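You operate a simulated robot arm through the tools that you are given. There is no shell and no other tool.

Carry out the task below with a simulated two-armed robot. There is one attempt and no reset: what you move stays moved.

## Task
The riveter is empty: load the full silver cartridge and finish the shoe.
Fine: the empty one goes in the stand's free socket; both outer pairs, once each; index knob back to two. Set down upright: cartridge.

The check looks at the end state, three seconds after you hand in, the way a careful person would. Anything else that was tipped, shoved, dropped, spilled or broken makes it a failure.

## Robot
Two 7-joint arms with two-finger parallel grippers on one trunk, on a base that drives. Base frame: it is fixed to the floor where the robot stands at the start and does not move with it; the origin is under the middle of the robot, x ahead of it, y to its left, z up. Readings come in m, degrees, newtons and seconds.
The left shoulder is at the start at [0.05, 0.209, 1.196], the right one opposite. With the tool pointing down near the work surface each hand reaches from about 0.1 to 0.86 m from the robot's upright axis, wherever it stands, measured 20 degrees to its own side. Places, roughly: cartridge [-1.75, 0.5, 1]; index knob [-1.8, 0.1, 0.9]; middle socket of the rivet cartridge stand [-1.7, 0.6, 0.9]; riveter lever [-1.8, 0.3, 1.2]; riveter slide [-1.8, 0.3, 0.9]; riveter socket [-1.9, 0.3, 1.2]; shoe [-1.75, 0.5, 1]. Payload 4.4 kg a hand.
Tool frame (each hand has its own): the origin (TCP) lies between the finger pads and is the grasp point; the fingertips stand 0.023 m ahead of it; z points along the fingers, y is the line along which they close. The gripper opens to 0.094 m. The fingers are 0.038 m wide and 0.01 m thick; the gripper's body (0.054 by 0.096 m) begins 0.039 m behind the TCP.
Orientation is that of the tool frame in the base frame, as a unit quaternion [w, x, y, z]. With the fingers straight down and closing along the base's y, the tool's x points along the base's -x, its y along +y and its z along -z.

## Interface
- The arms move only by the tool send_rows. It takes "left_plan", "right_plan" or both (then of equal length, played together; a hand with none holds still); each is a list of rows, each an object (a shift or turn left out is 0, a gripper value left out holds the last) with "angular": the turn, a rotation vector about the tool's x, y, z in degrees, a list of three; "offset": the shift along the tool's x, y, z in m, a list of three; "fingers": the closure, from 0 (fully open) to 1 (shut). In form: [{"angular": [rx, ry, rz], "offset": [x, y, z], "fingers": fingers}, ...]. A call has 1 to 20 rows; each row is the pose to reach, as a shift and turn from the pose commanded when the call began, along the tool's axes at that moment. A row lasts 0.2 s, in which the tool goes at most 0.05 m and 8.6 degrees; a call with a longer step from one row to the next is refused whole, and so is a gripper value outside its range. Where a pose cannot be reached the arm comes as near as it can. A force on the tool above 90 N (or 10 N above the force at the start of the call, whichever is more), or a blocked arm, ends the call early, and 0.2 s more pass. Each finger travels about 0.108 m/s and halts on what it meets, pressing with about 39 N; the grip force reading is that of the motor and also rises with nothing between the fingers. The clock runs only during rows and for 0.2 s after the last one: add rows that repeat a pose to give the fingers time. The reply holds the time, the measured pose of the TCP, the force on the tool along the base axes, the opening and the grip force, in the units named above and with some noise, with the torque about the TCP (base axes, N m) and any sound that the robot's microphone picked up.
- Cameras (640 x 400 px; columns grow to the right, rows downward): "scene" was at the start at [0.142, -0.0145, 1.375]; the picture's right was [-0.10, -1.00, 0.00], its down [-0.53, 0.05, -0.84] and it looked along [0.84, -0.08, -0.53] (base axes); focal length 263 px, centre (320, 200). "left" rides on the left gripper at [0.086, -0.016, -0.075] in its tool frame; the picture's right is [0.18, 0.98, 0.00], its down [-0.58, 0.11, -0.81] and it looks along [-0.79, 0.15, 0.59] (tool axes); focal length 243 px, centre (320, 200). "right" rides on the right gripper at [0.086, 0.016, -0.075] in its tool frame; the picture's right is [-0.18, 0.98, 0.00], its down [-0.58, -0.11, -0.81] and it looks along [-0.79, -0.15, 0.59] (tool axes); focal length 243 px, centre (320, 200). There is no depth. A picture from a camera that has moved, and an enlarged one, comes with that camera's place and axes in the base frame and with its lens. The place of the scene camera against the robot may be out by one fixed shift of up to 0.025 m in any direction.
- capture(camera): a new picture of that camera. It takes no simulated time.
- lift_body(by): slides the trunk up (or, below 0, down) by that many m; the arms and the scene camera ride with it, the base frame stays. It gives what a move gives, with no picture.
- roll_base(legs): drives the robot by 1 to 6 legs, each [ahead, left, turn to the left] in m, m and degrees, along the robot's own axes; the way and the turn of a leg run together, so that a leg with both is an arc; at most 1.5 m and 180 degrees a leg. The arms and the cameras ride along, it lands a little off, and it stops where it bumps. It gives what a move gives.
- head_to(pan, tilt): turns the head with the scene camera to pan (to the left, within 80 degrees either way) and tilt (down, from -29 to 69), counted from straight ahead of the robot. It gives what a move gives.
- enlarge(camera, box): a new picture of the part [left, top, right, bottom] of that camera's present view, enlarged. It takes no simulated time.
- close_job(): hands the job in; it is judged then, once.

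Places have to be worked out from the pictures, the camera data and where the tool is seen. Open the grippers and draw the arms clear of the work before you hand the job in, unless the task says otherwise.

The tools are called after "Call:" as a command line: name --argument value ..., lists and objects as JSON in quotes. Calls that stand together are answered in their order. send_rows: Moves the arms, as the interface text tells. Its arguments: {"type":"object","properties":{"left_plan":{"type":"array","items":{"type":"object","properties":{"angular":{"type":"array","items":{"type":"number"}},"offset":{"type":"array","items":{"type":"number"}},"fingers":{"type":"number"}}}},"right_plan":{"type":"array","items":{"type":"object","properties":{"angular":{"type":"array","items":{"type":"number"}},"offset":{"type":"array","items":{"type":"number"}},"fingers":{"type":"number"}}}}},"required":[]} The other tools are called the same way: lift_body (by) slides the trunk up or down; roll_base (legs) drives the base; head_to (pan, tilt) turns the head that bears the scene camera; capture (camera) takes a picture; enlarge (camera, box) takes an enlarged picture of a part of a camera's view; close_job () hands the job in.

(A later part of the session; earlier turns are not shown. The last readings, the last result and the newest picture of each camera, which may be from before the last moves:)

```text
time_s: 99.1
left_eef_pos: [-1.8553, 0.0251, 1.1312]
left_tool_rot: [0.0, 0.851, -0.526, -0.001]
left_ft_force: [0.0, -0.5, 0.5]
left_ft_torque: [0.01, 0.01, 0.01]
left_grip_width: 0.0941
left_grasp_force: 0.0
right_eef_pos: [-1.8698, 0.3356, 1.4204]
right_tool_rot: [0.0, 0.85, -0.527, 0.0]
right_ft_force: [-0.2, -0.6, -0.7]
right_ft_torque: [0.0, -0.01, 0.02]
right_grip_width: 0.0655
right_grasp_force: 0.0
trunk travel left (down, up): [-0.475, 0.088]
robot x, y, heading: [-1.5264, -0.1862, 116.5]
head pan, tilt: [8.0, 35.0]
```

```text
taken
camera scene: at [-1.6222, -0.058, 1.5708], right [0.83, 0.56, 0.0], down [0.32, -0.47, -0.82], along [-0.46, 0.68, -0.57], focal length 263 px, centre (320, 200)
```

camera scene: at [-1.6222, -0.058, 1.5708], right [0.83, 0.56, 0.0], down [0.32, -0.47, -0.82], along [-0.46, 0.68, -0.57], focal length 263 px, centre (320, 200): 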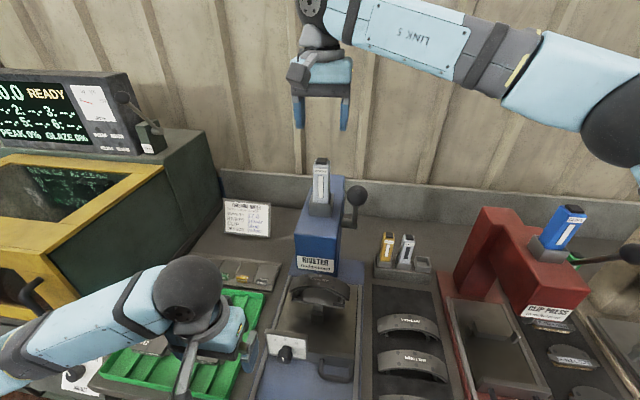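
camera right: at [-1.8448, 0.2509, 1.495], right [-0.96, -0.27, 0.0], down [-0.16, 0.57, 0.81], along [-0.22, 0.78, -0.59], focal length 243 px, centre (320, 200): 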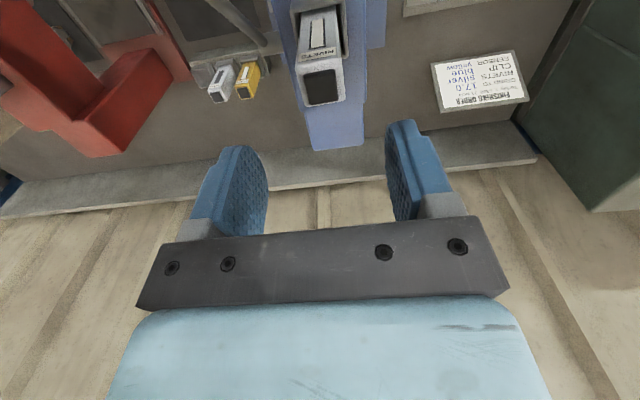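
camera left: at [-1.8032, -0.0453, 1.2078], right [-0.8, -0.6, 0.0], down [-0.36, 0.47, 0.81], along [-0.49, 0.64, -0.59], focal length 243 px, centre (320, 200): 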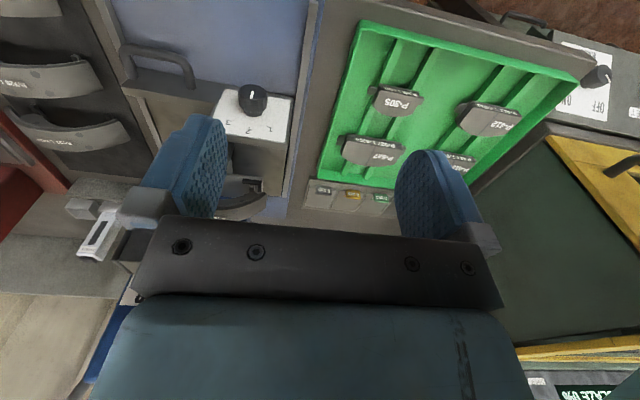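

The wrist view confirms the knob at about f 0.436, 0.131 m left. I move the left hand in front of and above it with the fingers pitched 30° forward.

Call:
send_rows --left_plan '[{"offset": [-0.01, -0.013, 0.025], "angular": [0, -6, 0]}, {"offset": [-0.02, -0.026, 0.05], "angular": [0, -12, 0]}, {"offset": [-0.03, -0.04, 0.08], "angular": [0, -18, 0]}, {"offset": [-0.042, -0.054, 0.108], "angular": [0, -24, 0]}, {"offset": [-0.0535, -0.068, 0.133], "angular": [0, -30, 0]}, {"offset": [-0.0535, -0.068, 0.133], "angular": [0, -30, 0]}]'

Call:
capture --camera "left"

Call:
capture --camera "scene"

```text
time_s: 100.5
left_eef_pos: [-1.8179, 0.1024, 1.0006]
left_tool_rot: [-0.137, 0.82, -0.51, -0.221]
left_ft_force: [-0.5, 0.3, 0.6]
left_ft_torque: [-0.03, 0.01, 0.01]
left_grip_width: 0.0938
left_grasp_force: 0.0
right_eef_pos: [-1.8689, 0.3355, 1.421]
right_tool_rot: [-0.001, 0.85, -0.526, 0.001]
right_ft_force: [0.7, 0.8, 0.2]
right_ft_torque: [0.04, -0.02, -0.01]
right_grip_width: 0.0657
right_grasp_force: 0.0
trunk travel left (down, up): [-0.475, 0.088]
robot x, y, heading: [-1.5275, -0.1828, 116.3]
head pan, tilt: [8.0, 35.0]
```

```text
taken
camera left: at [-1.755, 0.0088, 1.0238], right [-0.81, -0.58, -0.09], down [-0.14, 0.04, 0.99], along [-0.57, 0.81, -0.11], focal length 243 px, centre (320, 200)
```

left: 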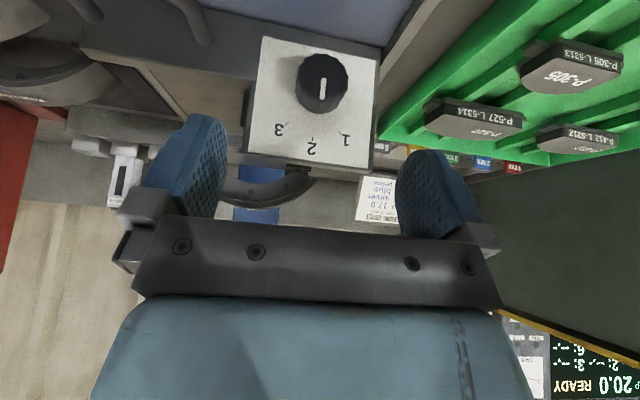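

```text
taken
camera scene: at [-1.6221, -0.0581, 1.5708], right [0.83, 0.56, 0.0], down [0.32, -0.47, -0.82], along [-0.46, 0.68, -0.57], focal length 263 px, centre (320, 200)
```

scene: 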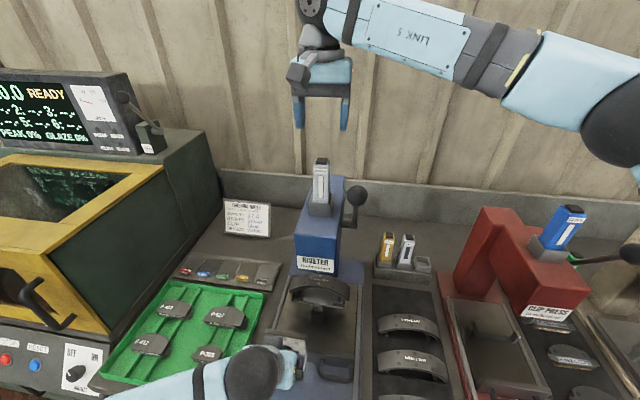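

Very good view: knob pointer is at 2. I enlarge to measure it.

Call:
enlarge --camera "left" --box '[220, 20, 400, 180]'

```text
2.50 times, centred on (310, 100) of left
camera zoom: at [-1.755, 0.0088, 1.0238], right [-0.81, -0.58, -0.09], down [-0.14, 0.04, 0.99], along [-0.57, 0.81, -0.11], focal length 606 px, centre (345, 450)
```

zoom: 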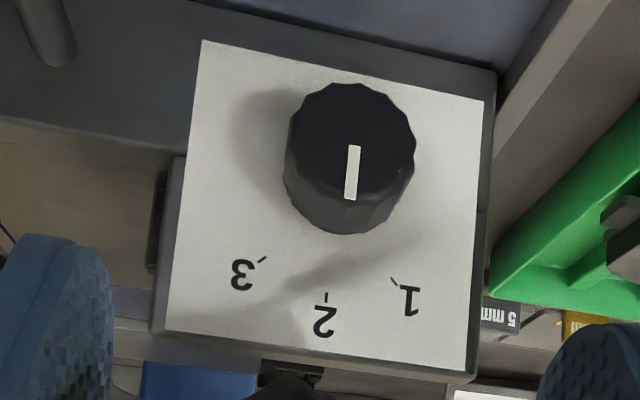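

Triangulated: knob axis at left 0.134, z 0.916, front face f 0.434, dial plate f 0.472, knob ~36 mm across. I advance along the finger direction, stopping partway to check.

Call:
send_rows --left_plan '[{"offset": [-0.001, 0.001, 0.03]}, {"offset": [-0.002, 0.002, 0.06]}, {"offset": [-0.0027, 0.002, 0.075]}, {"offset": [-0.0027, 0.002, 0.075]}]'

Call:
capture --camera "left"

Call:
enlarge --camera "scene" --box '[200, 280, 380, 400]'

```text
time_s: 101.5
left_eef_pos: [-1.8329, 0.1336, 0.9378]
left_tool_rot: [-0.138, 0.819, -0.511, -0.22]
left_ft_force: [17.8, -38.1, 12.1]
left_ft_torque: [0.36, -0.92, -2.01]
left_grip_width: 0.0938
left_grasp_force: 0.2
right_eef_pos: [-1.8654, 0.3297, 1.4242]
right_tool_rot: [-0.002, 0.85, -0.527, -0.003]
right_ft_force: [0.5, 0.0, 0.1]
right_ft_torque: [0.02, 0.01, 0.0]
right_grip_width: 0.0662
right_grasp_force: 0.1
trunk travel left (down, up): [-0.475, 0.088]
robot x, y, heading: [-1.528, -0.1864, 116.3]
head pan, tilt: [8.0, 35.0]
```

```text
taken
camera left: at [-1.7696, 0.0398, 0.9608], right [-0.81, -0.58, -0.09], down [-0.14, 0.04, 0.99], along [-0.57, 0.82, -0.12], focal length 243 px, centre (320, 200)
```

left: 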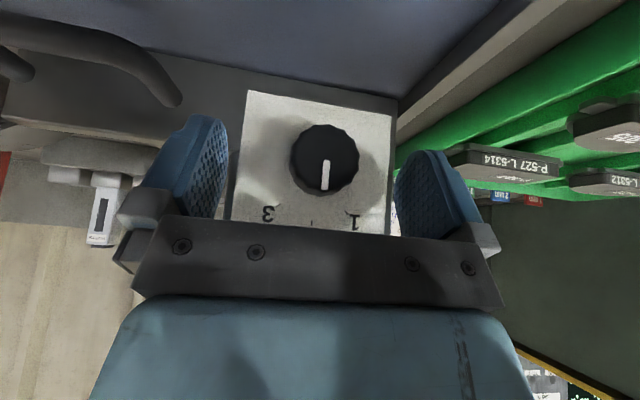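

```text
3.33 times, centred on (290, 340) of scene
camera zoom: at [-1.6189, -0.0646, 1.5718], right [0.83, 0.56, 0.0], down [0.32, -0.47, -0.82], along [-0.46, 0.68, -0.57], focal length 875 px, centre (420, -267)
```

zoom: 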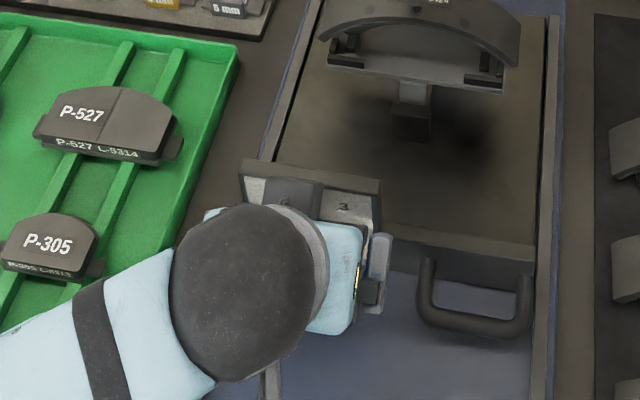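

Contact of about 42 N: the torque puts it at the right fingertip's front corner on the dial plate, so the plate is nearer (f≈0.45) than I estimated. I back off at once and re-measure.

Call:
send_rows --left_plan '[{"offset": [0.013, 0, -0.0075]}, {"offset": [0.026, 0, -0.015]}, {"offset": [0.026, 0, -0.015]}]'

Call:
enlarge --camera "left" --box '[220, 40, 420, 220]'

Call:
capture --camera "left"

```text
time_s: 102.3
left_eef_pos: [-1.8244, 0.1106, 0.9365]
left_tool_rot: [-0.136, 0.821, -0.509, -0.221]
left_ft_force: [-0.3, -0.2, -0.3]
left_ft_torque: [0.02, 0.0, -0.02]
left_grip_width: 0.0941
left_grasp_force: 0.1
right_eef_pos: [-1.8685, 0.3376, 1.4205]
right_tool_rot: [0.0, 0.85, -0.526, 0.0]
right_ft_force: [0.0, 0.5, -0.3]
right_ft_torque: [-0.04, 0.02, -0.01]
right_grip_width: 0.0661
right_grasp_force: 0.1
trunk travel left (down, up): [-0.475, 0.088]
robot x, y, heading: [-1.5304, -0.1858, 116.2]
head pan, tilt: [8.0, 35.0]
```

```text
2.22 times, centred on (320, 130) of left
camera zoom: at [-1.7602, 0.0178, 0.9597], right [-0.81, -0.58, -0.09], down [-0.14, 0.04, 0.99], along [-0.57, 0.81, -0.12], focal length 539 px, centre (320, 356)
```

zoom: 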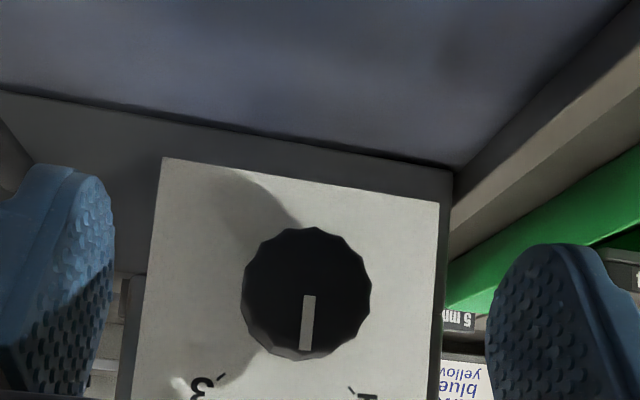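

```text
taken
camera left: at [-1.7602, 0.0178, 0.9597], right [-0.81, -0.58, -0.09], down [-0.14, 0.04, 0.99], along [-0.57, 0.81, -0.12], focal length 243 px, centre (320, 200)
```

left: 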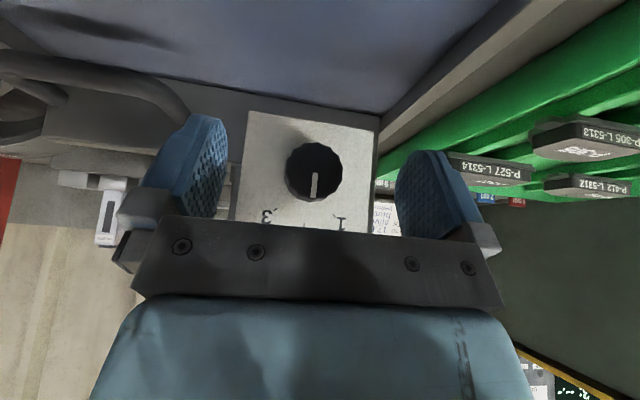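

Re-measured from three views: knob front f 0.421, z 0.926, left 0.133, diameter 33 mm, dial plate f 0.448. I approach to a TCP depth that keeps the fingertips 4–5 mm off the plate.

Call:
send_rows --left_plan '[{"offset": [-0.004, 0, 0.0055]}, {"offset": [-0.008, 0, 0.011]}, {"offset": [-0.0116, 0, 0.0165]}, {"offset": [-0.0116, 0, 0.0165]}]'

Call:
capture --camera "left"

Call:
enlarge --camera "scene" --box '[220, 290, 380, 400]'

```text
time_s: 103.3
left_eef_pos: [-1.8314, 0.1251, 0.927]
left_tool_rot: [-0.137, 0.821, -0.509, -0.221]
left_ft_force: [-0.1, -0.2, -0.3]
left_ft_torque: [-0.01, -0.01, 0.0]
left_grip_width: 0.0938
left_grasp_force: 0.0
right_eef_pos: [-1.8677, 0.3354, 1.421]
right_tool_rot: [0.0, 0.85, -0.527, 0.0]
right_ft_force: [-0.1, -1.0, 0.5]
right_ft_torque: [0.0, 0.02, 0.0]
right_grip_width: 0.066
right_grasp_force: 0.0
trunk travel left (down, up): [-0.475, 0.088]
robot x, y, heading: [-1.5279, -0.1856, 116.4]
head pan, tilt: [8.0, 35.0]
```

```text
taken
camera left: at [-1.7678, 0.0334, 0.9506], right [-0.81, -0.58, -0.09], down [-0.14, 0.04, 0.99], along [-0.57, 0.81, -0.11], focal length 243 px, centre (320, 200)
```

left: 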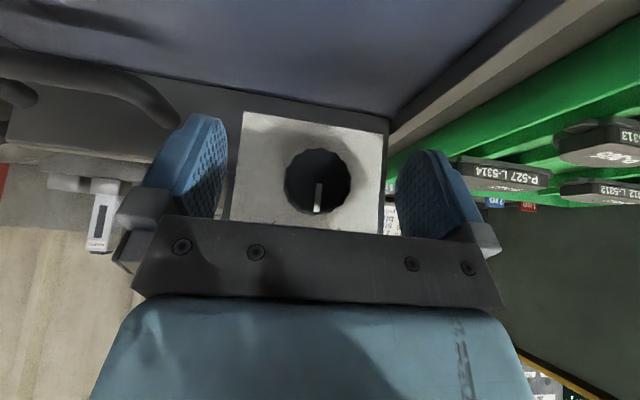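

```text
3.64 times, centred on (300, 345) of scene
camera zoom: at [-1.6219, -0.0581, 1.5708], right [0.83, 0.56, 0.0], down [0.32, -0.47, -0.82], along [-0.46, 0.68, -0.57], focal length 955 px, centre (393, -327)
```

zoom: 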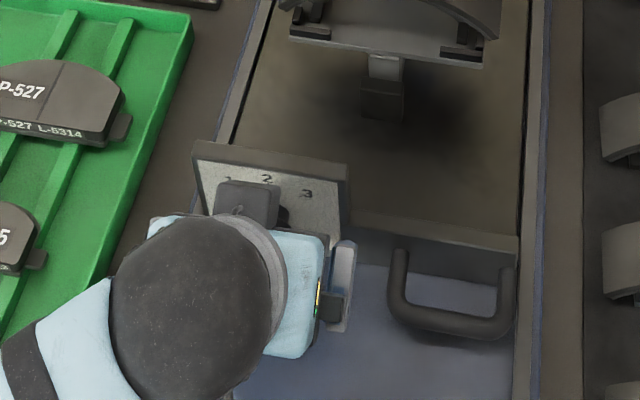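

The knob is exactly at the grasp point in the wrist view, no contact. I close on it.

Call:
send_rows --left_plan '[{"fingers": 0.4}, {"fingers": 0.55}, {"fingers": 0.62}, {"fingers": 0.7}, {"fingers": 0.75}, {"fingers": 0.75}]'

Call:
capture --camera "left"

```text
time_s: 104.7
left_eef_pos: [-1.8309, 0.1276, 0.9285]
left_tool_rot: [-0.138, 0.82, -0.51, -0.22]
left_ft_force: [0.4, 0.1, 1.2]
left_ft_torque: [-0.06, -0.03, -0.11]
left_grip_width: 0.0334
left_grasp_force: 45.0
right_eef_pos: [-1.8683, 0.3363, 1.4211]
right_tool_rot: [0.0, 0.85, -0.527, 0.0]
right_ft_force: [-1.0, 0.3, -0.2]
right_ft_torque: [-0.03, 0.03, 0.03]
right_grip_width: 0.0656
right_grasp_force: 0.0
trunk travel left (down, up): [-0.475, 0.088]
robot x, y, heading: [-1.5273, -0.1831, 116.6]
head pan, tilt: [8.0, 35.0]
```

```text
taken
camera left: at [-1.7677, 0.0333, 0.9506], right [-0.81, -0.58, -0.09], down [-0.14, 0.04, 0.99], along [-0.57, 0.81, -0.11], focal length 243 px, centre (320, 200)
```

left: 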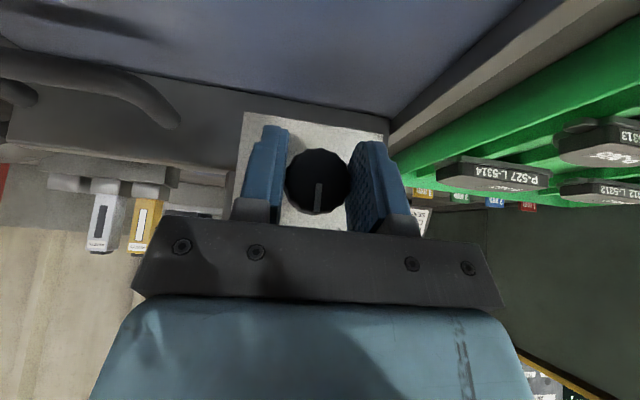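

Gripped at 33.4 mm. I start turning toward 1 (counter-clockwise seen from me), in small steps about the knob's axis.

Call:
send_rows --left_plan '[{"angular": [3.46, 0, -2.0]}, {"angular": [6.93, 0, -4.0]}, {"angular": [10.39, 0, -6.0]}, {"angular": [13.86, 0, -8.0]}, {"angular": [13.86, 0, -8.0]}]'

Call:
capture --camera "left"

Call:
capture --camera "scene"

```text
time_s: 105.9
left_eef_pos: [-1.831, 0.1255, 0.928]
left_tool_rot: [-0.25, 0.831, -0.474, -0.147]
left_ft_force: [-3.5, -0.9, 1.8]
left_ft_torque: [0.04, 0.05, -0.02]
left_grip_width: 0.0336
left_grasp_force: 44.7
right_eef_pos: [-1.8698, 0.3354, 1.4212]
right_tool_rot: [0.0, 0.85, -0.527, 0.0]
right_ft_force: [0.5, -0.4, 0.2]
right_ft_torque: [0.01, 0.01, 0.0]
right_grip_width: 0.0658
right_grasp_force: 0.1
trunk travel left (down, up): [-0.475, 0.088]
robot x, y, heading: [-1.5283, -0.1852, 116.6]
head pan, tilt: [8.0, 35.0]
```

```text
taken
camera left: at [-1.774, 0.0298, 0.9541], right [-0.75, -0.55, -0.36], down [-0.38, -0.08, 0.92], along [-0.54, 0.83, -0.15], focal length 243 px, centre (320, 200)
```

left: 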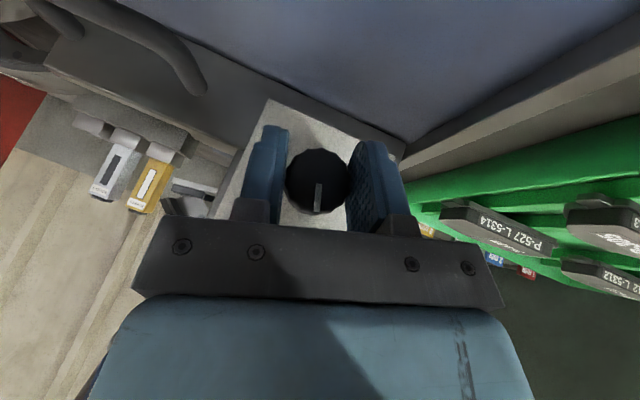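

```text
taken
camera scene: at [-1.6222, -0.0584, 1.5708], right [0.83, 0.56, 0.0], down [0.32, -0.47, -0.82], along [-0.46, 0.68, -0.57], focal length 263 px, centre (320, 200)
```

scene: 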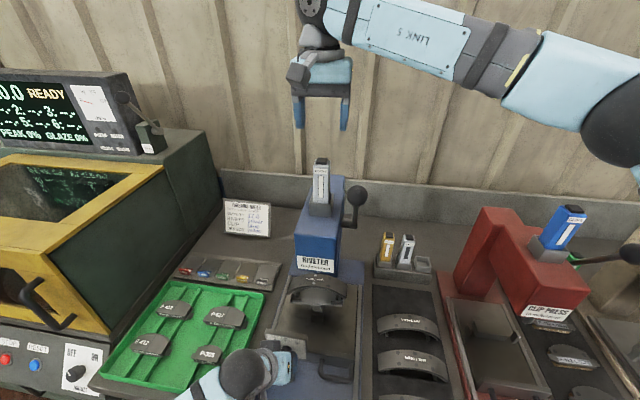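

The knob turns with the hand with almost no force. I continue to 32° and then about 45°.

Call:
send_rows --left_plan '[{"angular": [3.46, 0, -2.0]}, {"angular": [6.93, 0, -4.0]}, {"angular": [10.39, 0, -6.0]}, {"angular": [13.86, 0, -8.0]}, {"angular": [17.32, 0, -10.0]}, {"angular": [17.32, 0, -10.0]}]'

Call:
capture --camera "left"

Call:
enlarge --camera "scene" --box '[220, 240, 400, 400]'

```text
time_s: 107.3
left_eef_pos: [-1.8333, 0.1256, 0.9264]
left_tool_rot: [-0.384, 0.823, -0.416, -0.051]
left_ft_force: [-7.7, -8.1, -3.6]
left_ft_torque: [-0.61, -0.32, -0.11]
left_grip_width: 0.0336
left_grasp_force: 45.6
right_eef_pos: [-1.8694, 0.3343, 1.4214]
right_tool_rot: [0.0, 0.85, -0.527, 0.001]
right_ft_force: [-0.1, -0.7, 0.0]
right_ft_torque: [-0.03, -0.03, 0.01]
right_grip_width: 0.0658
right_grasp_force: 0.1
trunk travel left (down, up): [-0.475, 0.088]
robot x, y, heading: [-1.5288, -0.1831, 116.5]
head pan, tilt: [8.0, 35.0]
```

```text
taken
camera left: at [-1.7831, 0.0258, 0.9558], right [-0.59, -0.47, -0.65], down [-0.64, -0.21, 0.74], along [-0.48, 0.86, -0.18], focal length 243 px, centre (320, 200)
```

left: 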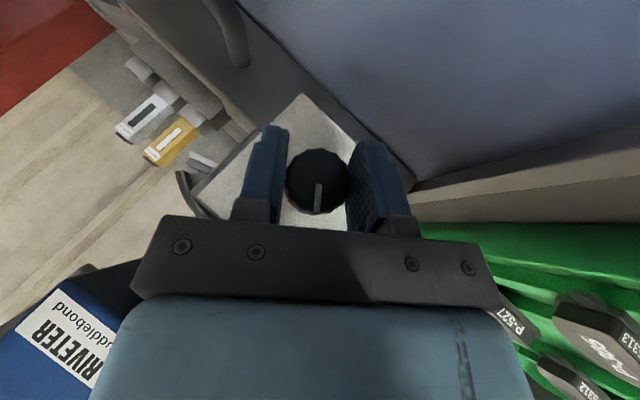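

```text
2.50 times, centred on (310, 320) of scene
camera zoom: at [-1.6232, -0.0589, 1.5708], right [0.83, 0.56, 0.0], down [0.32, -0.47, -0.82], along [-0.46, 0.68, -0.57], focal length 656 px, centre (345, -100)
```

zoom: 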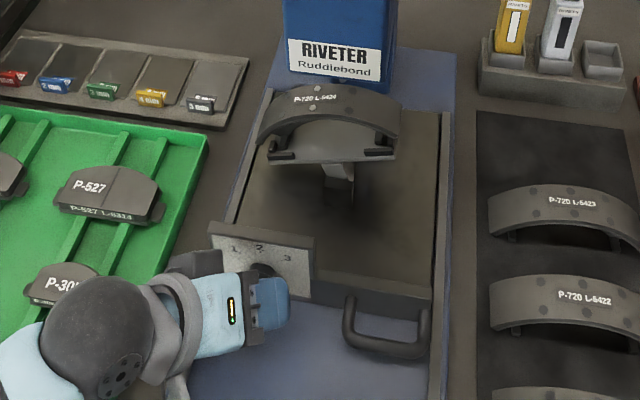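

At 36° the shoe is visibly tilting in its cradle. I add the last 9° in small steps, watching for a stop.

Call:
send_rows --left_plan '[{"angular": [2.6, 0, -1.5]}, {"angular": [5.2, 0, -3.0]}, {"angular": [7.79, 0, -4.5]}, {"angular": [7.79, 0, -4.5]}]'

Call:
capture --camera "left"

Call:
enlarge --camera "scene" --box '[220, 240, 400, 400]'

```text
time_s: 108.3
left_eef_pos: [-1.8325, 0.1257, 0.9271]
left_tool_rot: [-0.441, 0.81, -0.386, -0.008]
left_ft_force: [-7.4, -9.4, -9.6]
left_ft_torque: [-0.11, -0.03, 0.34]
left_grip_width: 0.0334
left_grasp_force: 45.5
right_eef_pos: [-1.87, 0.3345, 1.4204]
right_tool_rot: [-0.001, 0.85, -0.527, 0.001]
right_ft_force: [-0.6, -0.9, 0.4]
right_ft_torque: [0.0, 0.02, 0.0]
right_grip_width: 0.0656
right_grasp_force: 0.1
trunk travel left (down, up): [-0.475, 0.088]
robot x, y, heading: [-1.5308, -0.1846, 116.5]
head pan, tilt: [8.0, 35.0]
```

```text
taken
camera left: at [-1.7872, 0.0238, 0.9553], right [-0.49, -0.42, -0.76], down [-0.74, -0.26, 0.62], along [-0.46, 0.87, -0.19], focal length 243 px, centre (320, 200)
```

left: 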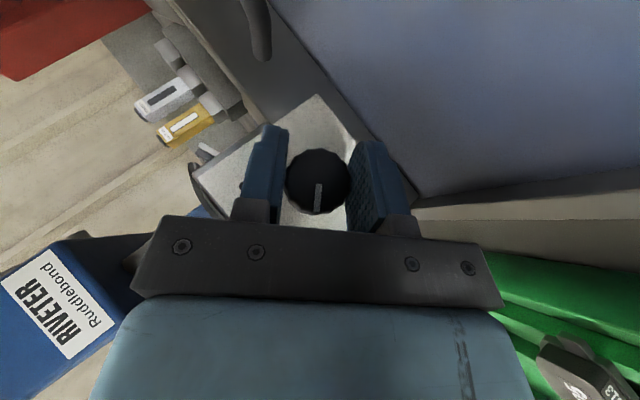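

```text
2.50 times, centred on (310, 320) of scene
camera zoom: at [-1.6234, -0.0587, 1.5707], right [0.83, 0.56, 0.0], down [0.32, -0.47, -0.82], along [-0.46, 0.68, -0.57], focal length 656 px, centre (345, -100)
```

zoom: 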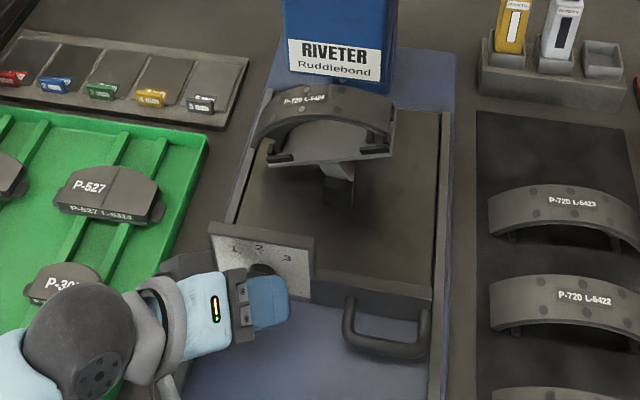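

The knob has been turned 45° and the shoe tilted. I release the knob and look at the pointer.

Call:
send_rows --left_plan '[{"fingers": 0.6}, {"fingers": 0.4}, {"fingers": 0.2}, {"fingers": 0.1}]'

Call:
capture --camera "left"

Call:
enlarge --camera "left" --box '[220, 80, 420, 240]'

```text
time_s: 109.3
left_eef_pos: [-1.8307, 0.1259, 0.9281]
left_tool_rot: [-0.441, 0.81, -0.387, -0.009]
left_ft_force: [0.0, -1.4, 0.2]
left_ft_torque: [0.01, 0.01, 0.0]
left_grip_width: 0.0847
left_grasp_force: 0.1
right_eef_pos: [-1.8685, 0.3344, 1.4208]
right_tool_rot: [0.0, 0.85, -0.526, 0.001]
right_ft_force: [-0.5, -0.3, -0.3]
right_ft_torque: [0.01, -0.01, 0.01]
right_grip_width: 0.0656
right_grasp_force: 0.0
trunk travel left (down, up): [-0.475, 0.088]
robot x, y, heading: [-1.5286, -0.1855, 116.5]
head pan, tilt: [8.0, 35.0]
```

```text
taken
camera left: at [-1.7862, 0.0244, 0.9561], right [-0.49, -0.42, -0.76], down [-0.74, -0.26, 0.62], along [-0.46, 0.87, -0.19], focal length 243 px, centre (320, 200)
```

left: 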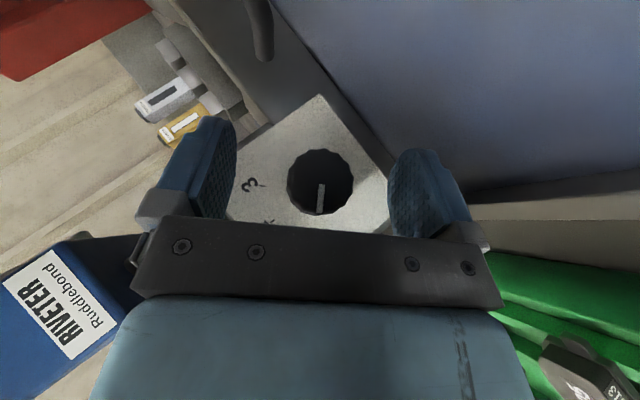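

```text
2.50 times, centred on (320, 160) of left
camera zoom: at [-1.7862, 0.0244, 0.9561], right [-0.49, -0.42, -0.76], down [-0.74, -0.26, 0.62], along [-0.46, 0.87, -0.19], focal length 606 px, centre (320, 300)
```

zoom: 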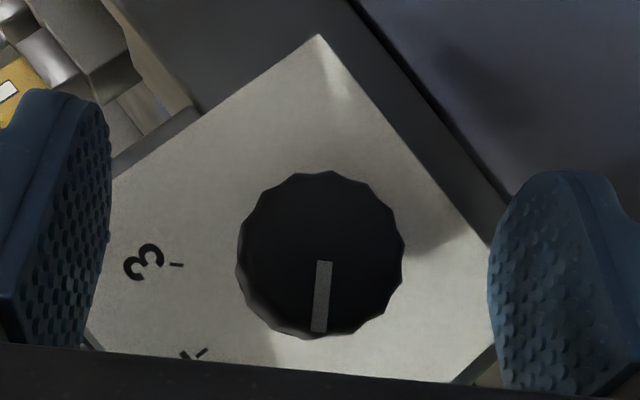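

I retreat the hand a few centimetres straight back for a clearer look at the pointer.

Call:
send_rows --left_plan '[{"offset": [0.026, 0, -0.015]}, {"offset": [0.052, 0, -0.03]}, {"offset": [0.078, 0, -0.045]}, {"offset": [0.078, 0, -0.045]}]'

Call:
capture --camera "left"

Call:
enlarge --camera "scene" --box '[250, 310, 330, 380]'

Call:
enlarge --camera "scene" --box '[275, 240, 365, 320]'

```text
time_s: 110.3
left_eef_pos: [-1.7926, 0.0454, 0.9284]
left_tool_rot: [-0.441, 0.81, -0.387, -0.01]
left_ft_force: [-0.9, 0.1, 0.2]
left_ft_torque: [0.02, -0.01, 0.05]
left_grip_width: 0.0846
left_grasp_force: 0.1
right_eef_pos: [-1.8698, 0.3362, 1.4212]
right_tool_rot: [0.0, 0.85, -0.527, 0.0]
right_ft_force: [-0.2, -0.2, -0.2]
right_ft_torque: [0.0, 0.04, 0.0]
right_grip_width: 0.0657
right_grasp_force: 0.0
trunk travel left (down, up): [-0.475, 0.088]
robot x, y, heading: [-1.5261, -0.1852, 116.2]
head pan, tilt: [8.0, 35.0]
```

```text
taken
camera left: at [-1.7462, -0.0565, 0.9562], right [-0.49, -0.42, -0.76], down [-0.74, -0.26, 0.62], along [-0.46, 0.87, -0.19], focal length 243 px, centre (320, 200)
```

left: 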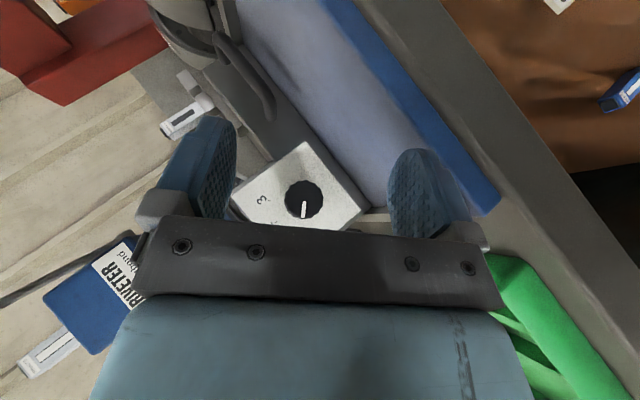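

```text
5.71 times, centred on (290, 345) of scene
camera zoom: at [-1.6222, -0.0575, 1.5708], right [0.83, 0.56, 0.0], down [0.32, -0.47, -0.82], along [-0.46, 0.68, -0.57], focal length 1500 px, centre (491, -629)
```

zoom: 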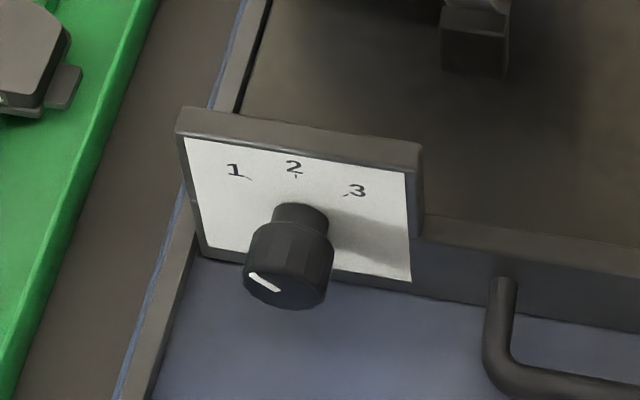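

```text
5.00 times, centred on (320, 280) of scene
camera zoom: at [-1.6222, -0.0575, 1.5708], right [0.83, 0.56, 0.0], down [0.32, -0.47, -0.82], along [-0.46, 0.68, -0.57], focal length 1313 px, centre (320, -200)
```

zoom: 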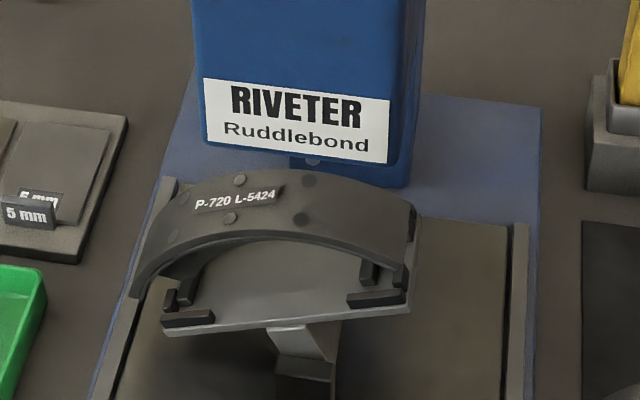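

The pointer now aims at 1 and the right-hand pair has come up under the punch. I check the pointer's angle against the tick in close-up.

Call:
enlarge --camera "left" --box '[230, 130, 370, 240]'

Call:
enlarge --camera "scene" --box '[265, 325, 315, 370]'

```text
3.64 times, centred on (300, 185) of left
camera zoom: at [-1.7462, -0.0565, 0.9562], right [-0.49, -0.42, -0.76], down [-0.74, -0.26, 0.62], along [-0.46, 0.87, -0.19], focal length 882 px, centre (393, 254)
```

zoom: 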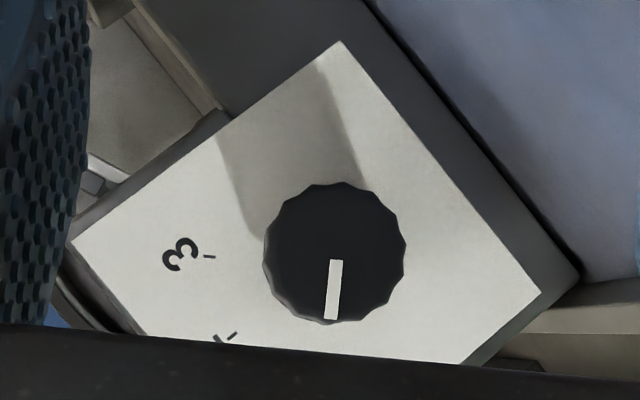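

```text
8.89 times, centred on (290, 348) of scene
camera zoom: at [-1.6222, -0.0575, 1.5708], right [0.83, 0.56, 0.0], down [0.32, -0.47, -0.82], along [-0.46, 0.68, -0.57], focal length 2334 px, centre (587, -1111)
```

zoom: 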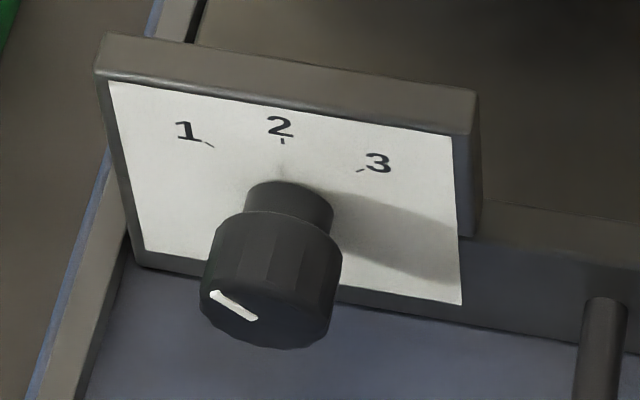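

The ticks turn out to be about 40° apart, so I over-turned by roughly 6°: the right pair sits ~5 mm past the spot the centre pair had at "2". I go back in, regrip and turn back 6.3°.

Call:
send_rows --left_plan '[{"offset": [-0.026, 0, 0.015]}, {"offset": [-0.052, 0, 0.03]}, {"offset": [-0.078, 0, 0.045]}, {"offset": [-0.078, 0, 0.045]}]'

Call:
capture --camera "left"

```text
time_s: 111.3
left_eef_pos: [-1.8313, 0.1266, 0.9292]
left_tool_rot: [-0.441, 0.81, -0.387, -0.01]
left_ft_force: [0.0, 0.3, 0.2]
left_ft_torque: [0.0, -0.02, 0.0]
left_grip_width: 0.0846
left_grasp_force: 0.0
right_eef_pos: [-1.8691, 0.3359, 1.4214]
right_tool_rot: [0.0, 0.849, -0.528, 0.0]
right_ft_force: [0.0, -0.5, 0.2]
right_ft_torque: [0.0, -0.01, 0.0]
right_grip_width: 0.0657
right_grasp_force: 0.0
trunk travel left (down, up): [-0.475, 0.088]
robot x, y, heading: [-1.5266, -0.1838, 116.5]
head pan, tilt: [8.0, 35.0]
```

```text
taken
camera left: at [-1.7856, 0.0241, 0.9572], right [-0.49, -0.42, -0.76], down [-0.74, -0.26, 0.62], along [-0.46, 0.87, -0.19], focal length 243 px, centre (320, 200)
```

left: 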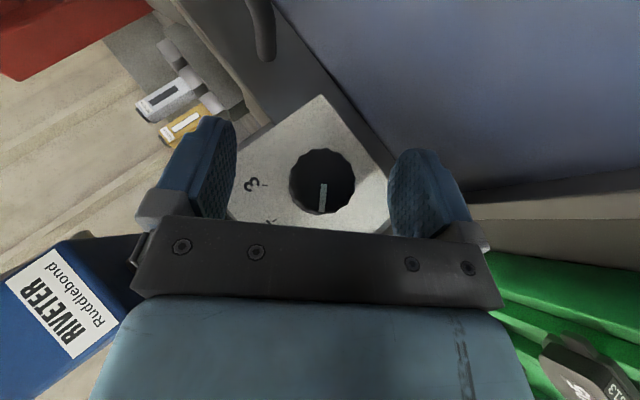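

Centred again. I close, turn back 6.3°, release and check.

Call:
send_rows --left_plan '[{"fingers": 0.4}, {"fingers": 0.55}, {"fingers": 0.65}, {"fingers": 0.75}, {"fingers": 0.75}, {"angular": [-1.82, 0, 1.05], "fingers": 0.75}, {"angular": [-3.64, 0, 2.1], "fingers": 0.75}, {"angular": [-5.46, 0, 3.15], "fingers": 0.75}, {"angular": [-5.46, 0, 3.15], "fingers": 0.75}]'

Call:
send_rows --left_plan '[{"fingers": 0.6}, {"fingers": 0.4}, {"fingers": 0.2}, {"fingers": 0.1}, {"offset": [0.026, 0, -0.015], "fingers": 0.1}, {"offset": [0.052, 0, -0.03], "fingers": 0.1}, {"offset": [0.087, 0, -0.05], "fingers": 0.1}, {"offset": [0.121, 0, -0.07], "fingers": 0.1}, {"offset": [0.121, 0, -0.07], "fingers": 0.1}]'

Call:
capture --camera "left"

Call:
enlarge --camera "scene" --box '[265, 325, 315, 370]'

Call:
enlarge --camera "scene" --box '[275, 240, 365, 320]'

```text
time_s: 113.3
left_eef_pos: [-1.8334, 0.1267, 0.9275]
left_tool_rot: [-0.401, 0.82, -0.407, -0.038]
left_ft_force: [-8.8, -10.2, -12.2]
left_ft_torque: [-0.14, -0.08, 0.22]
left_grip_width: 0.0333
left_grasp_force: 45.1
right_eef_pos: [-1.8704, 0.3351, 1.4205]
right_tool_rot: [-0.001, 0.85, -0.527, 0.0]
right_ft_force: [0.0, 0.1, -0.2]
right_ft_torque: [-0.01, -0.02, -0.01]
right_grip_width: 0.0658
right_grasp_force: 0.0
trunk travel left (down, up): [-0.475, 0.088]
robot x, y, heading: [-1.5266, -0.1851, 116.2]
head pan, tilt: [8.0, 35.0]
```

```text
time_s: 115.3
left_eef_pos: [-1.7715, 0.0003, 0.9268]
left_tool_rot: [-0.401, 0.819, -0.408, -0.038]
left_ft_force: [0.5, -0.1, 1.2]
left_ft_torque: [0.02, 0.01, -0.05]
left_grip_width: 0.0846
left_grasp_force: 0.0
right_eef_pos: [-1.8703, 0.3369, 1.4196]
right_tool_rot: [0.0, 0.849, -0.528, 0.0]
right_ft_force: [-0.5, 1.0, 0.3]
right_ft_torque: [-0.06, 0.0, -0.06]
right_grip_width: 0.0657
right_grasp_force: 0.0
trunk travel left (down, up): [-0.475, 0.088]
robot x, y, heading: [-1.5284, -0.1821, 116.4]
head pan, tilt: [8.0, 35.0]
```

```text
taken
camera left: at [-1.7219, -0.1006, 0.9546], right [-0.57, -0.46, -0.69], down [-0.67, -0.22, 0.7], along [-0.48, 0.86, -0.18], focal length 243 px, centre (320, 200)
```

left: 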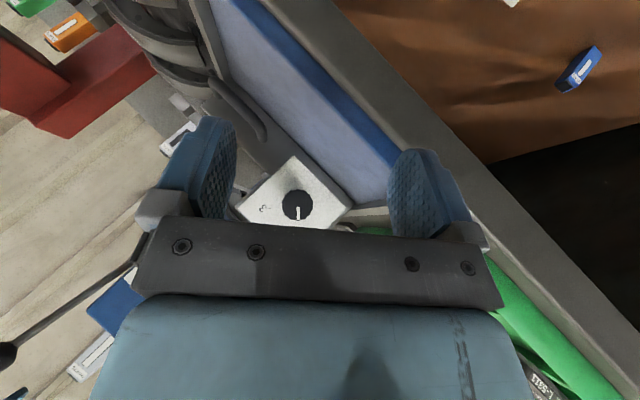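

```text
8.89 times, centred on (290, 348) of scene
camera zoom: at [-1.6225, -0.057, 1.5707], right [0.83, 0.56, 0.0], down [0.32, -0.47, -0.82], along [-0.46, 0.68, -0.57], focal length 2334 px, centre (587, -1111)
```

zoom: 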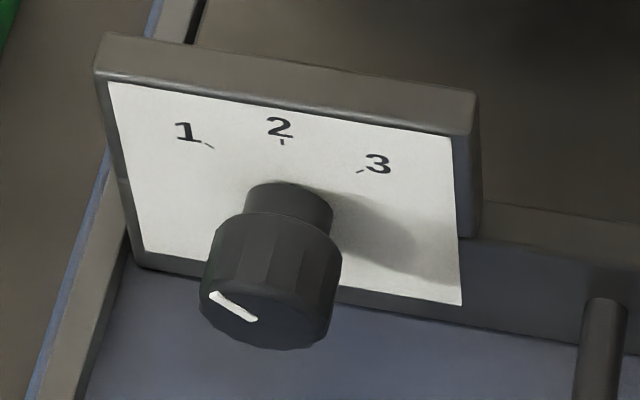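

```text
5.00 times, centred on (320, 280) of scene
camera zoom: at [-1.6225, -0.057, 1.5707], right [0.83, 0.56, 0.0], down [0.32, -0.47, -0.82], along [-0.46, 0.68, -0.57], focal length 1313 px, centre (320, -200)
```

zoom: 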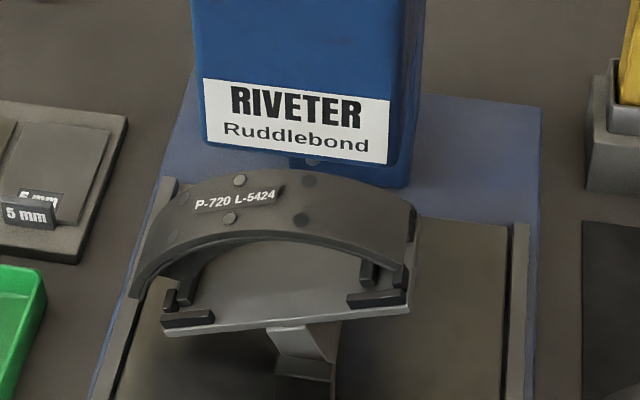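

Knob and shoe are unchanged after my turn-back, so the index has a detent and had already snapped into "1". Good. Now the lever: I move the right hand above the ball knob (about (-1.770, 0.301, 1.306)) and look.

Call:
send_rows --right_plan '[{"offset": [0.02, -0.025, 0]}, {"offset": [0.045, -0.05, 0]}, {"offset": [0.076, -0.074, 0]}, {"offset": [0.076, -0.074, 0]}]'

Call:
capture --camera "right"

Call:
capture --camera "scene"

```text
time_s: 116.3
left_eef_pos: [-1.7696, 0.0008, 0.926]
left_tool_rot: [-0.401, 0.82, -0.407, -0.039]
left_ft_force: [-0.4, 0.5, -0.7]
left_ft_torque: [-0.01, -0.02, -0.02]
left_grip_width: 0.0845
left_grasp_force: 0.1
right_eef_pos: [-1.7687, 0.3001, 1.4216]
right_tool_rot: [-0.001, 0.849, -0.528, 0.0]
right_ft_force: [-0.2, -0.7, -0.2]
right_ft_torque: [0.03, -0.04, 0.0]
right_grip_width: 0.0656
right_grasp_force: 0.0
trunk travel left (down, up): [-0.475, 0.088]
robot x, y, heading: [-1.5263, -0.1846, 116.3]
head pan, tilt: [8.0, 35.0]
```

```text
taken
camera right: at [-1.7445, 0.2157, 1.4949], right [-0.96, -0.27, 0.0], down [-0.16, 0.57, 0.81], along [-0.22, 0.78, -0.59], focal length 243 px, centre (320, 200)
```

right: 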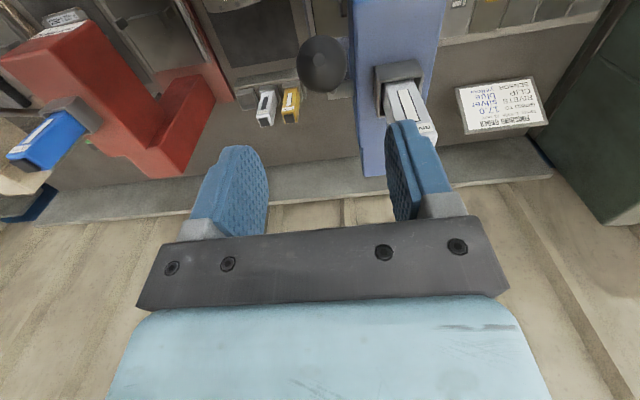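

```text
taken
camera scene: at [-1.623, -0.0578, 1.5707], right [0.83, 0.56, 0.0], down [0.32, -0.47, -0.82], along [-0.46, 0.68, -0.57], focal length 263 px, centre (320, 200)
```

scene: 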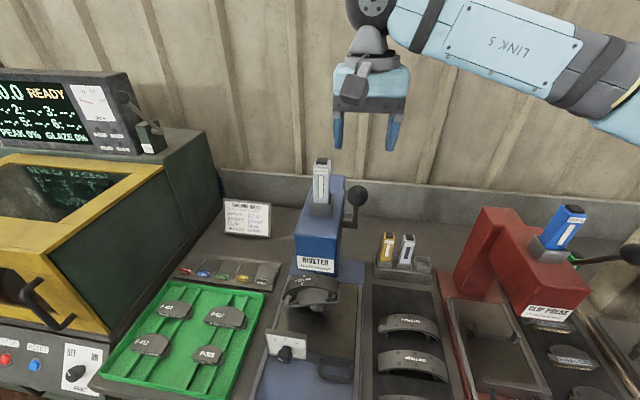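

The ball is directly below the TCP (within 1 mm). I descend with the fingers 66 mm apart so they straddle it.

Call:
send_rows --right_plan '[{"offset": [0, 0.001, 0.03]}, {"offset": [0, 0.001, 0.06]}, {"offset": [0, 0.001, 0.09]}, {"offset": [0, 0.001, 0.115]}, {"offset": [0, 0.001, 0.115]}]'

Call:
capture --camera "right"

Call:
enlarge --camera "scene" --box '[260, 90, 440, 260]'

```text
time_s: 117.5
left_eef_pos: [-1.7708, -0.0002, 0.9261]
left_tool_rot: [-0.401, 0.819, -0.408, -0.039]
left_ft_force: [-0.1, 0.3, 0.0]
left_ft_torque: [-0.01, -0.01, 0.01]
left_grip_width: 0.0848
left_grasp_force: 0.1
right_eef_pos: [-1.7698, 0.301, 1.3075]
right_tool_rot: [0.0, 0.85, -0.527, -0.001]
right_ft_force: [-0.5, -0.6, 0.6]
right_ft_torque: [-0.01, -0.02, 0.04]
right_grip_width: 0.0658
right_grasp_force: 0.2
trunk travel left (down, up): [-0.475, 0.088]
robot x, y, heading: [-1.5297, -0.1855, 116.5]
head pan, tilt: [8.0, 35.0]
```

```text
taken
camera right: at [-1.7462, 0.2153, 1.381], right [-0.96, -0.27, 0.0], down [-0.16, 0.57, 0.81], along [-0.22, 0.78, -0.59], focal length 243 px, centre (320, 200)
```

right: 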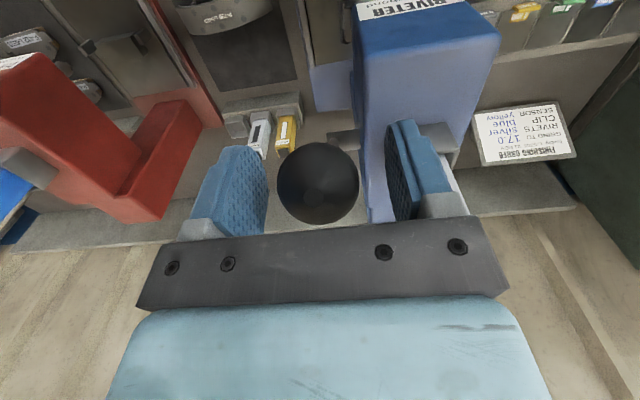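

```text
2.35 times, centred on (350, 175) of scene
camera zoom: at [-1.6219, -0.0586, 1.5709], right [0.83, 0.56, 0.0], down [0.32, -0.47, -0.82], along [-0.46, 0.68, -0.57], focal length 618 px, centre (249, 259)
```

zoom: 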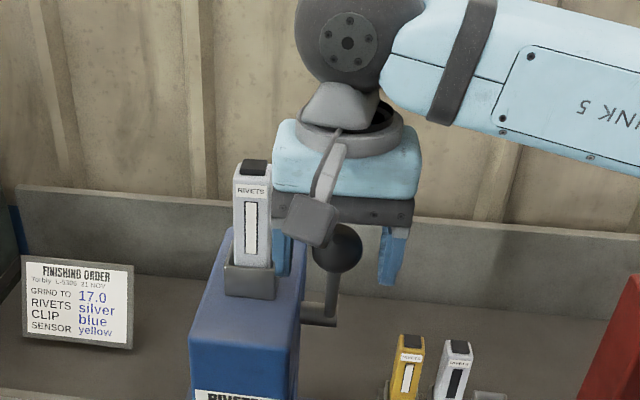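

The ball is centred between the pads. I close on it and begin the pull along its arc (pivot about f 0.652, z 1.151).

Call:
send_rows --right_plan '[{"fingers": 0.45}, {"fingers": 0.55}, {"fingers": 0.65}, {"fingers": 0.8}, {"fingers": 1.0}, {"fingers": 1.0}]'

Call:
send_rows --right_plan '[{"offset": [0.0064, 0, 0.0049]}, {"offset": [0.01285, 0, 0.0099]}, {"offset": [0.019, 0, 0.0154]}, {"offset": [0.025, 0, 0.021]}, {"offset": [0.025, 0, 0.021]}]'

Call:
capture --camera "right"

Call:
enlarge --camera "scene" --box '[260, 120, 440, 320]'

```text
time_s: 118.9
left_eef_pos: [-1.7699, 0.0004, 0.9262]
left_tool_rot: [-0.401, 0.819, -0.408, -0.039]
left_ft_force: [-0.1, -0.5, 0.1]
left_ft_torque: [0.0, 0.01, -0.01]
left_grip_width: 0.0845
left_grasp_force: 0.0
right_eef_pos: [-1.7701, 0.3013, 1.3073]
right_tool_rot: [0.0, 0.849, -0.528, 0.0]
right_ft_force: [1.0, -0.2, -1.2]
right_ft_torque: [0.03, 0.01, 0.02]
right_grip_width: 0.0373
right_grasp_force: 44.7
trunk travel left (down, up): [-0.475, 0.088]
robot x, y, heading: [-1.5287, -0.1878, 116.5]
head pan, tilt: [8.0, 35.0]
```

```text
time_s: 120.1
left_eef_pos: [-1.7686, 0.0002, 0.9255]
left_tool_rot: [-0.4, 0.82, -0.408, -0.039]
left_ft_force: [0.7, -0.9, -0.7]
left_ft_torque: [0.01, 0.01, 0.02]
left_grip_width: 0.0845
left_grasp_force: 0.0
right_eef_pos: [-1.7604, 0.2803, 1.2873]
right_tool_rot: [0.0, 0.85, -0.527, -0.001]
right_ft_force: [0.3, 6.7, 7.4]
right_ft_torque: [1.09, 0.58, 0.03]
right_grip_width: 0.0376
right_grasp_force: 44.8
trunk travel left (down, up): [-0.475, 0.088]
robot x, y, heading: [-1.5282, -0.1854, 116.3]
head pan, tilt: [8.0, 35.0]
```

```text
taken
camera right: at [-1.7362, 0.1944, 1.3612], right [-0.96, -0.27, 0.0], down [-0.16, 0.57, 0.81], along [-0.22, 0.78, -0.59], focal length 243 px, centre (320, 200)
```

right: 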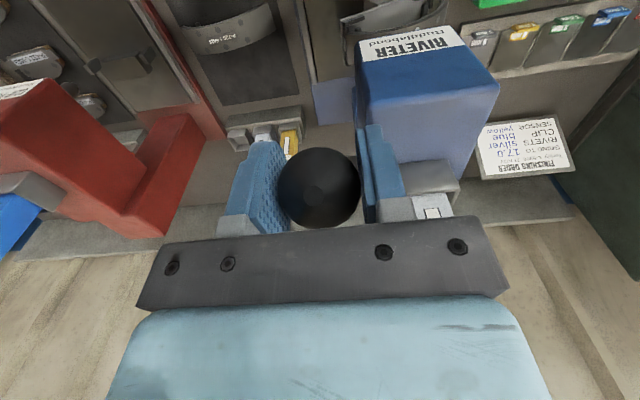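

```text
2.00 times, centred on (350, 220) of scene
camera zoom: at [-1.6213, -0.0577, 1.5709], right [0.83, 0.56, 0.0], down [0.32, -0.47, -0.82], along [-0.46, 0.68, -0.57], focal length 525 px, centre (260, 160)
```

zoom: 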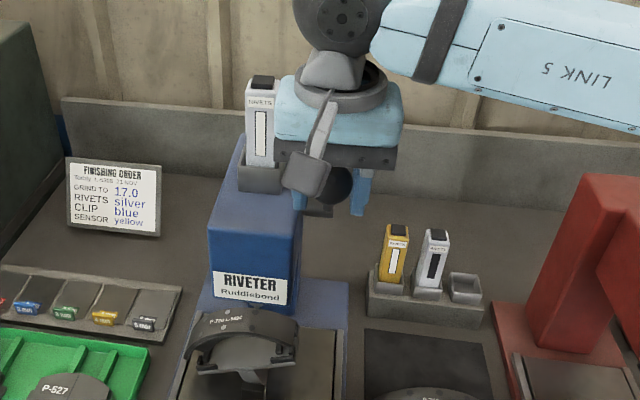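

The lever follows with about 10 N. I continue the pull along the arc.

Call:
send_rows --right_plan '[{"offset": [0.0057, 0, 0.006]}, {"offset": [0.0112, 0, 0.0122]}, {"offset": [0.0163, 0, 0.0187]}, {"offset": [0.0213, 0, 0.0253]}, {"offset": [0.0257, 0, 0.0322]}, {"offset": [0.0301, 0, 0.0393]}, {"offset": [0.0301, 0, 0.0393]}]'

Call:
capture --camera "right"

Call:
enlarge --camera "scene" --box '[260, 120, 440, 320]'

```text
time_s: 121.7
left_eef_pos: [-1.7694, -0.0011, 0.9264]
left_tool_rot: [-0.402, 0.819, -0.409, -0.039]
left_ft_force: [-0.1, -1.0, -0.1]
left_ft_torque: [0.03, 0.03, -0.01]
left_grip_width: 0.0849
left_grasp_force: 0.0
right_eef_pos: [-1.7464, 0.2527, 1.2508]
right_tool_rot: [0.0, 0.85, -0.527, -0.001]
right_ft_force: [-1.5, 1.9, 10.6]
right_ft_torque: [0.98, 0.59, 0.11]
right_grip_width: 0.0373
right_grasp_force: 44.8
trunk travel left (down, up): [-0.475, 0.088]
robot x, y, heading: [-1.5287, -0.1843, 116.8]
head pan, tilt: [8.0, 35.0]
```

```text
taken
camera right: at [-1.7233, 0.1673, 1.3235], right [-0.96, -0.27, 0.0], down [-0.16, 0.57, 0.81], along [-0.22, 0.78, -0.59], focal length 243 px, centre (320, 200)
```

right: 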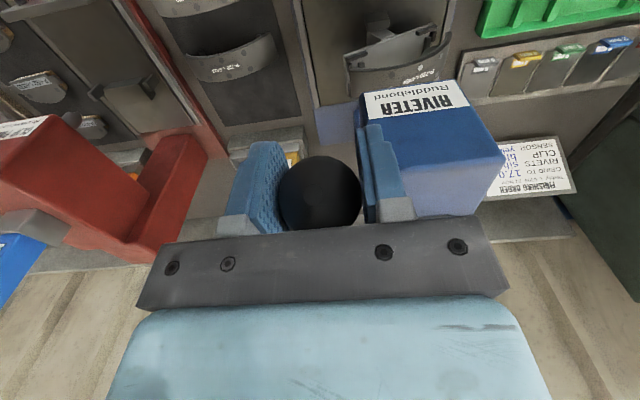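

```text
2.00 times, centred on (350, 220) of scene
camera zoom: at [-1.6215, -0.0589, 1.571], right [0.83, 0.56, 0.0], down [0.32, -0.47, -0.82], along [-0.46, 0.68, -0.57], focal length 525 px, centre (260, 160)
```

zoom: 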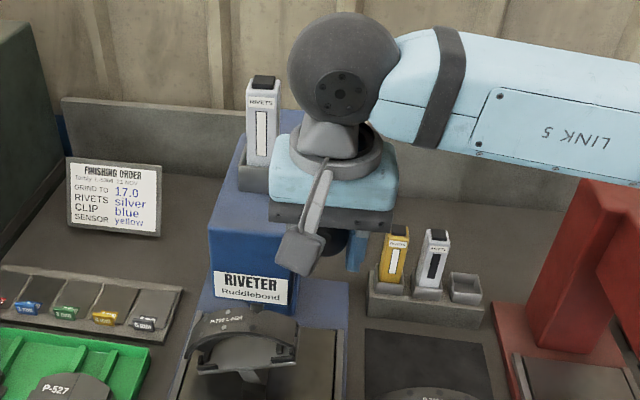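

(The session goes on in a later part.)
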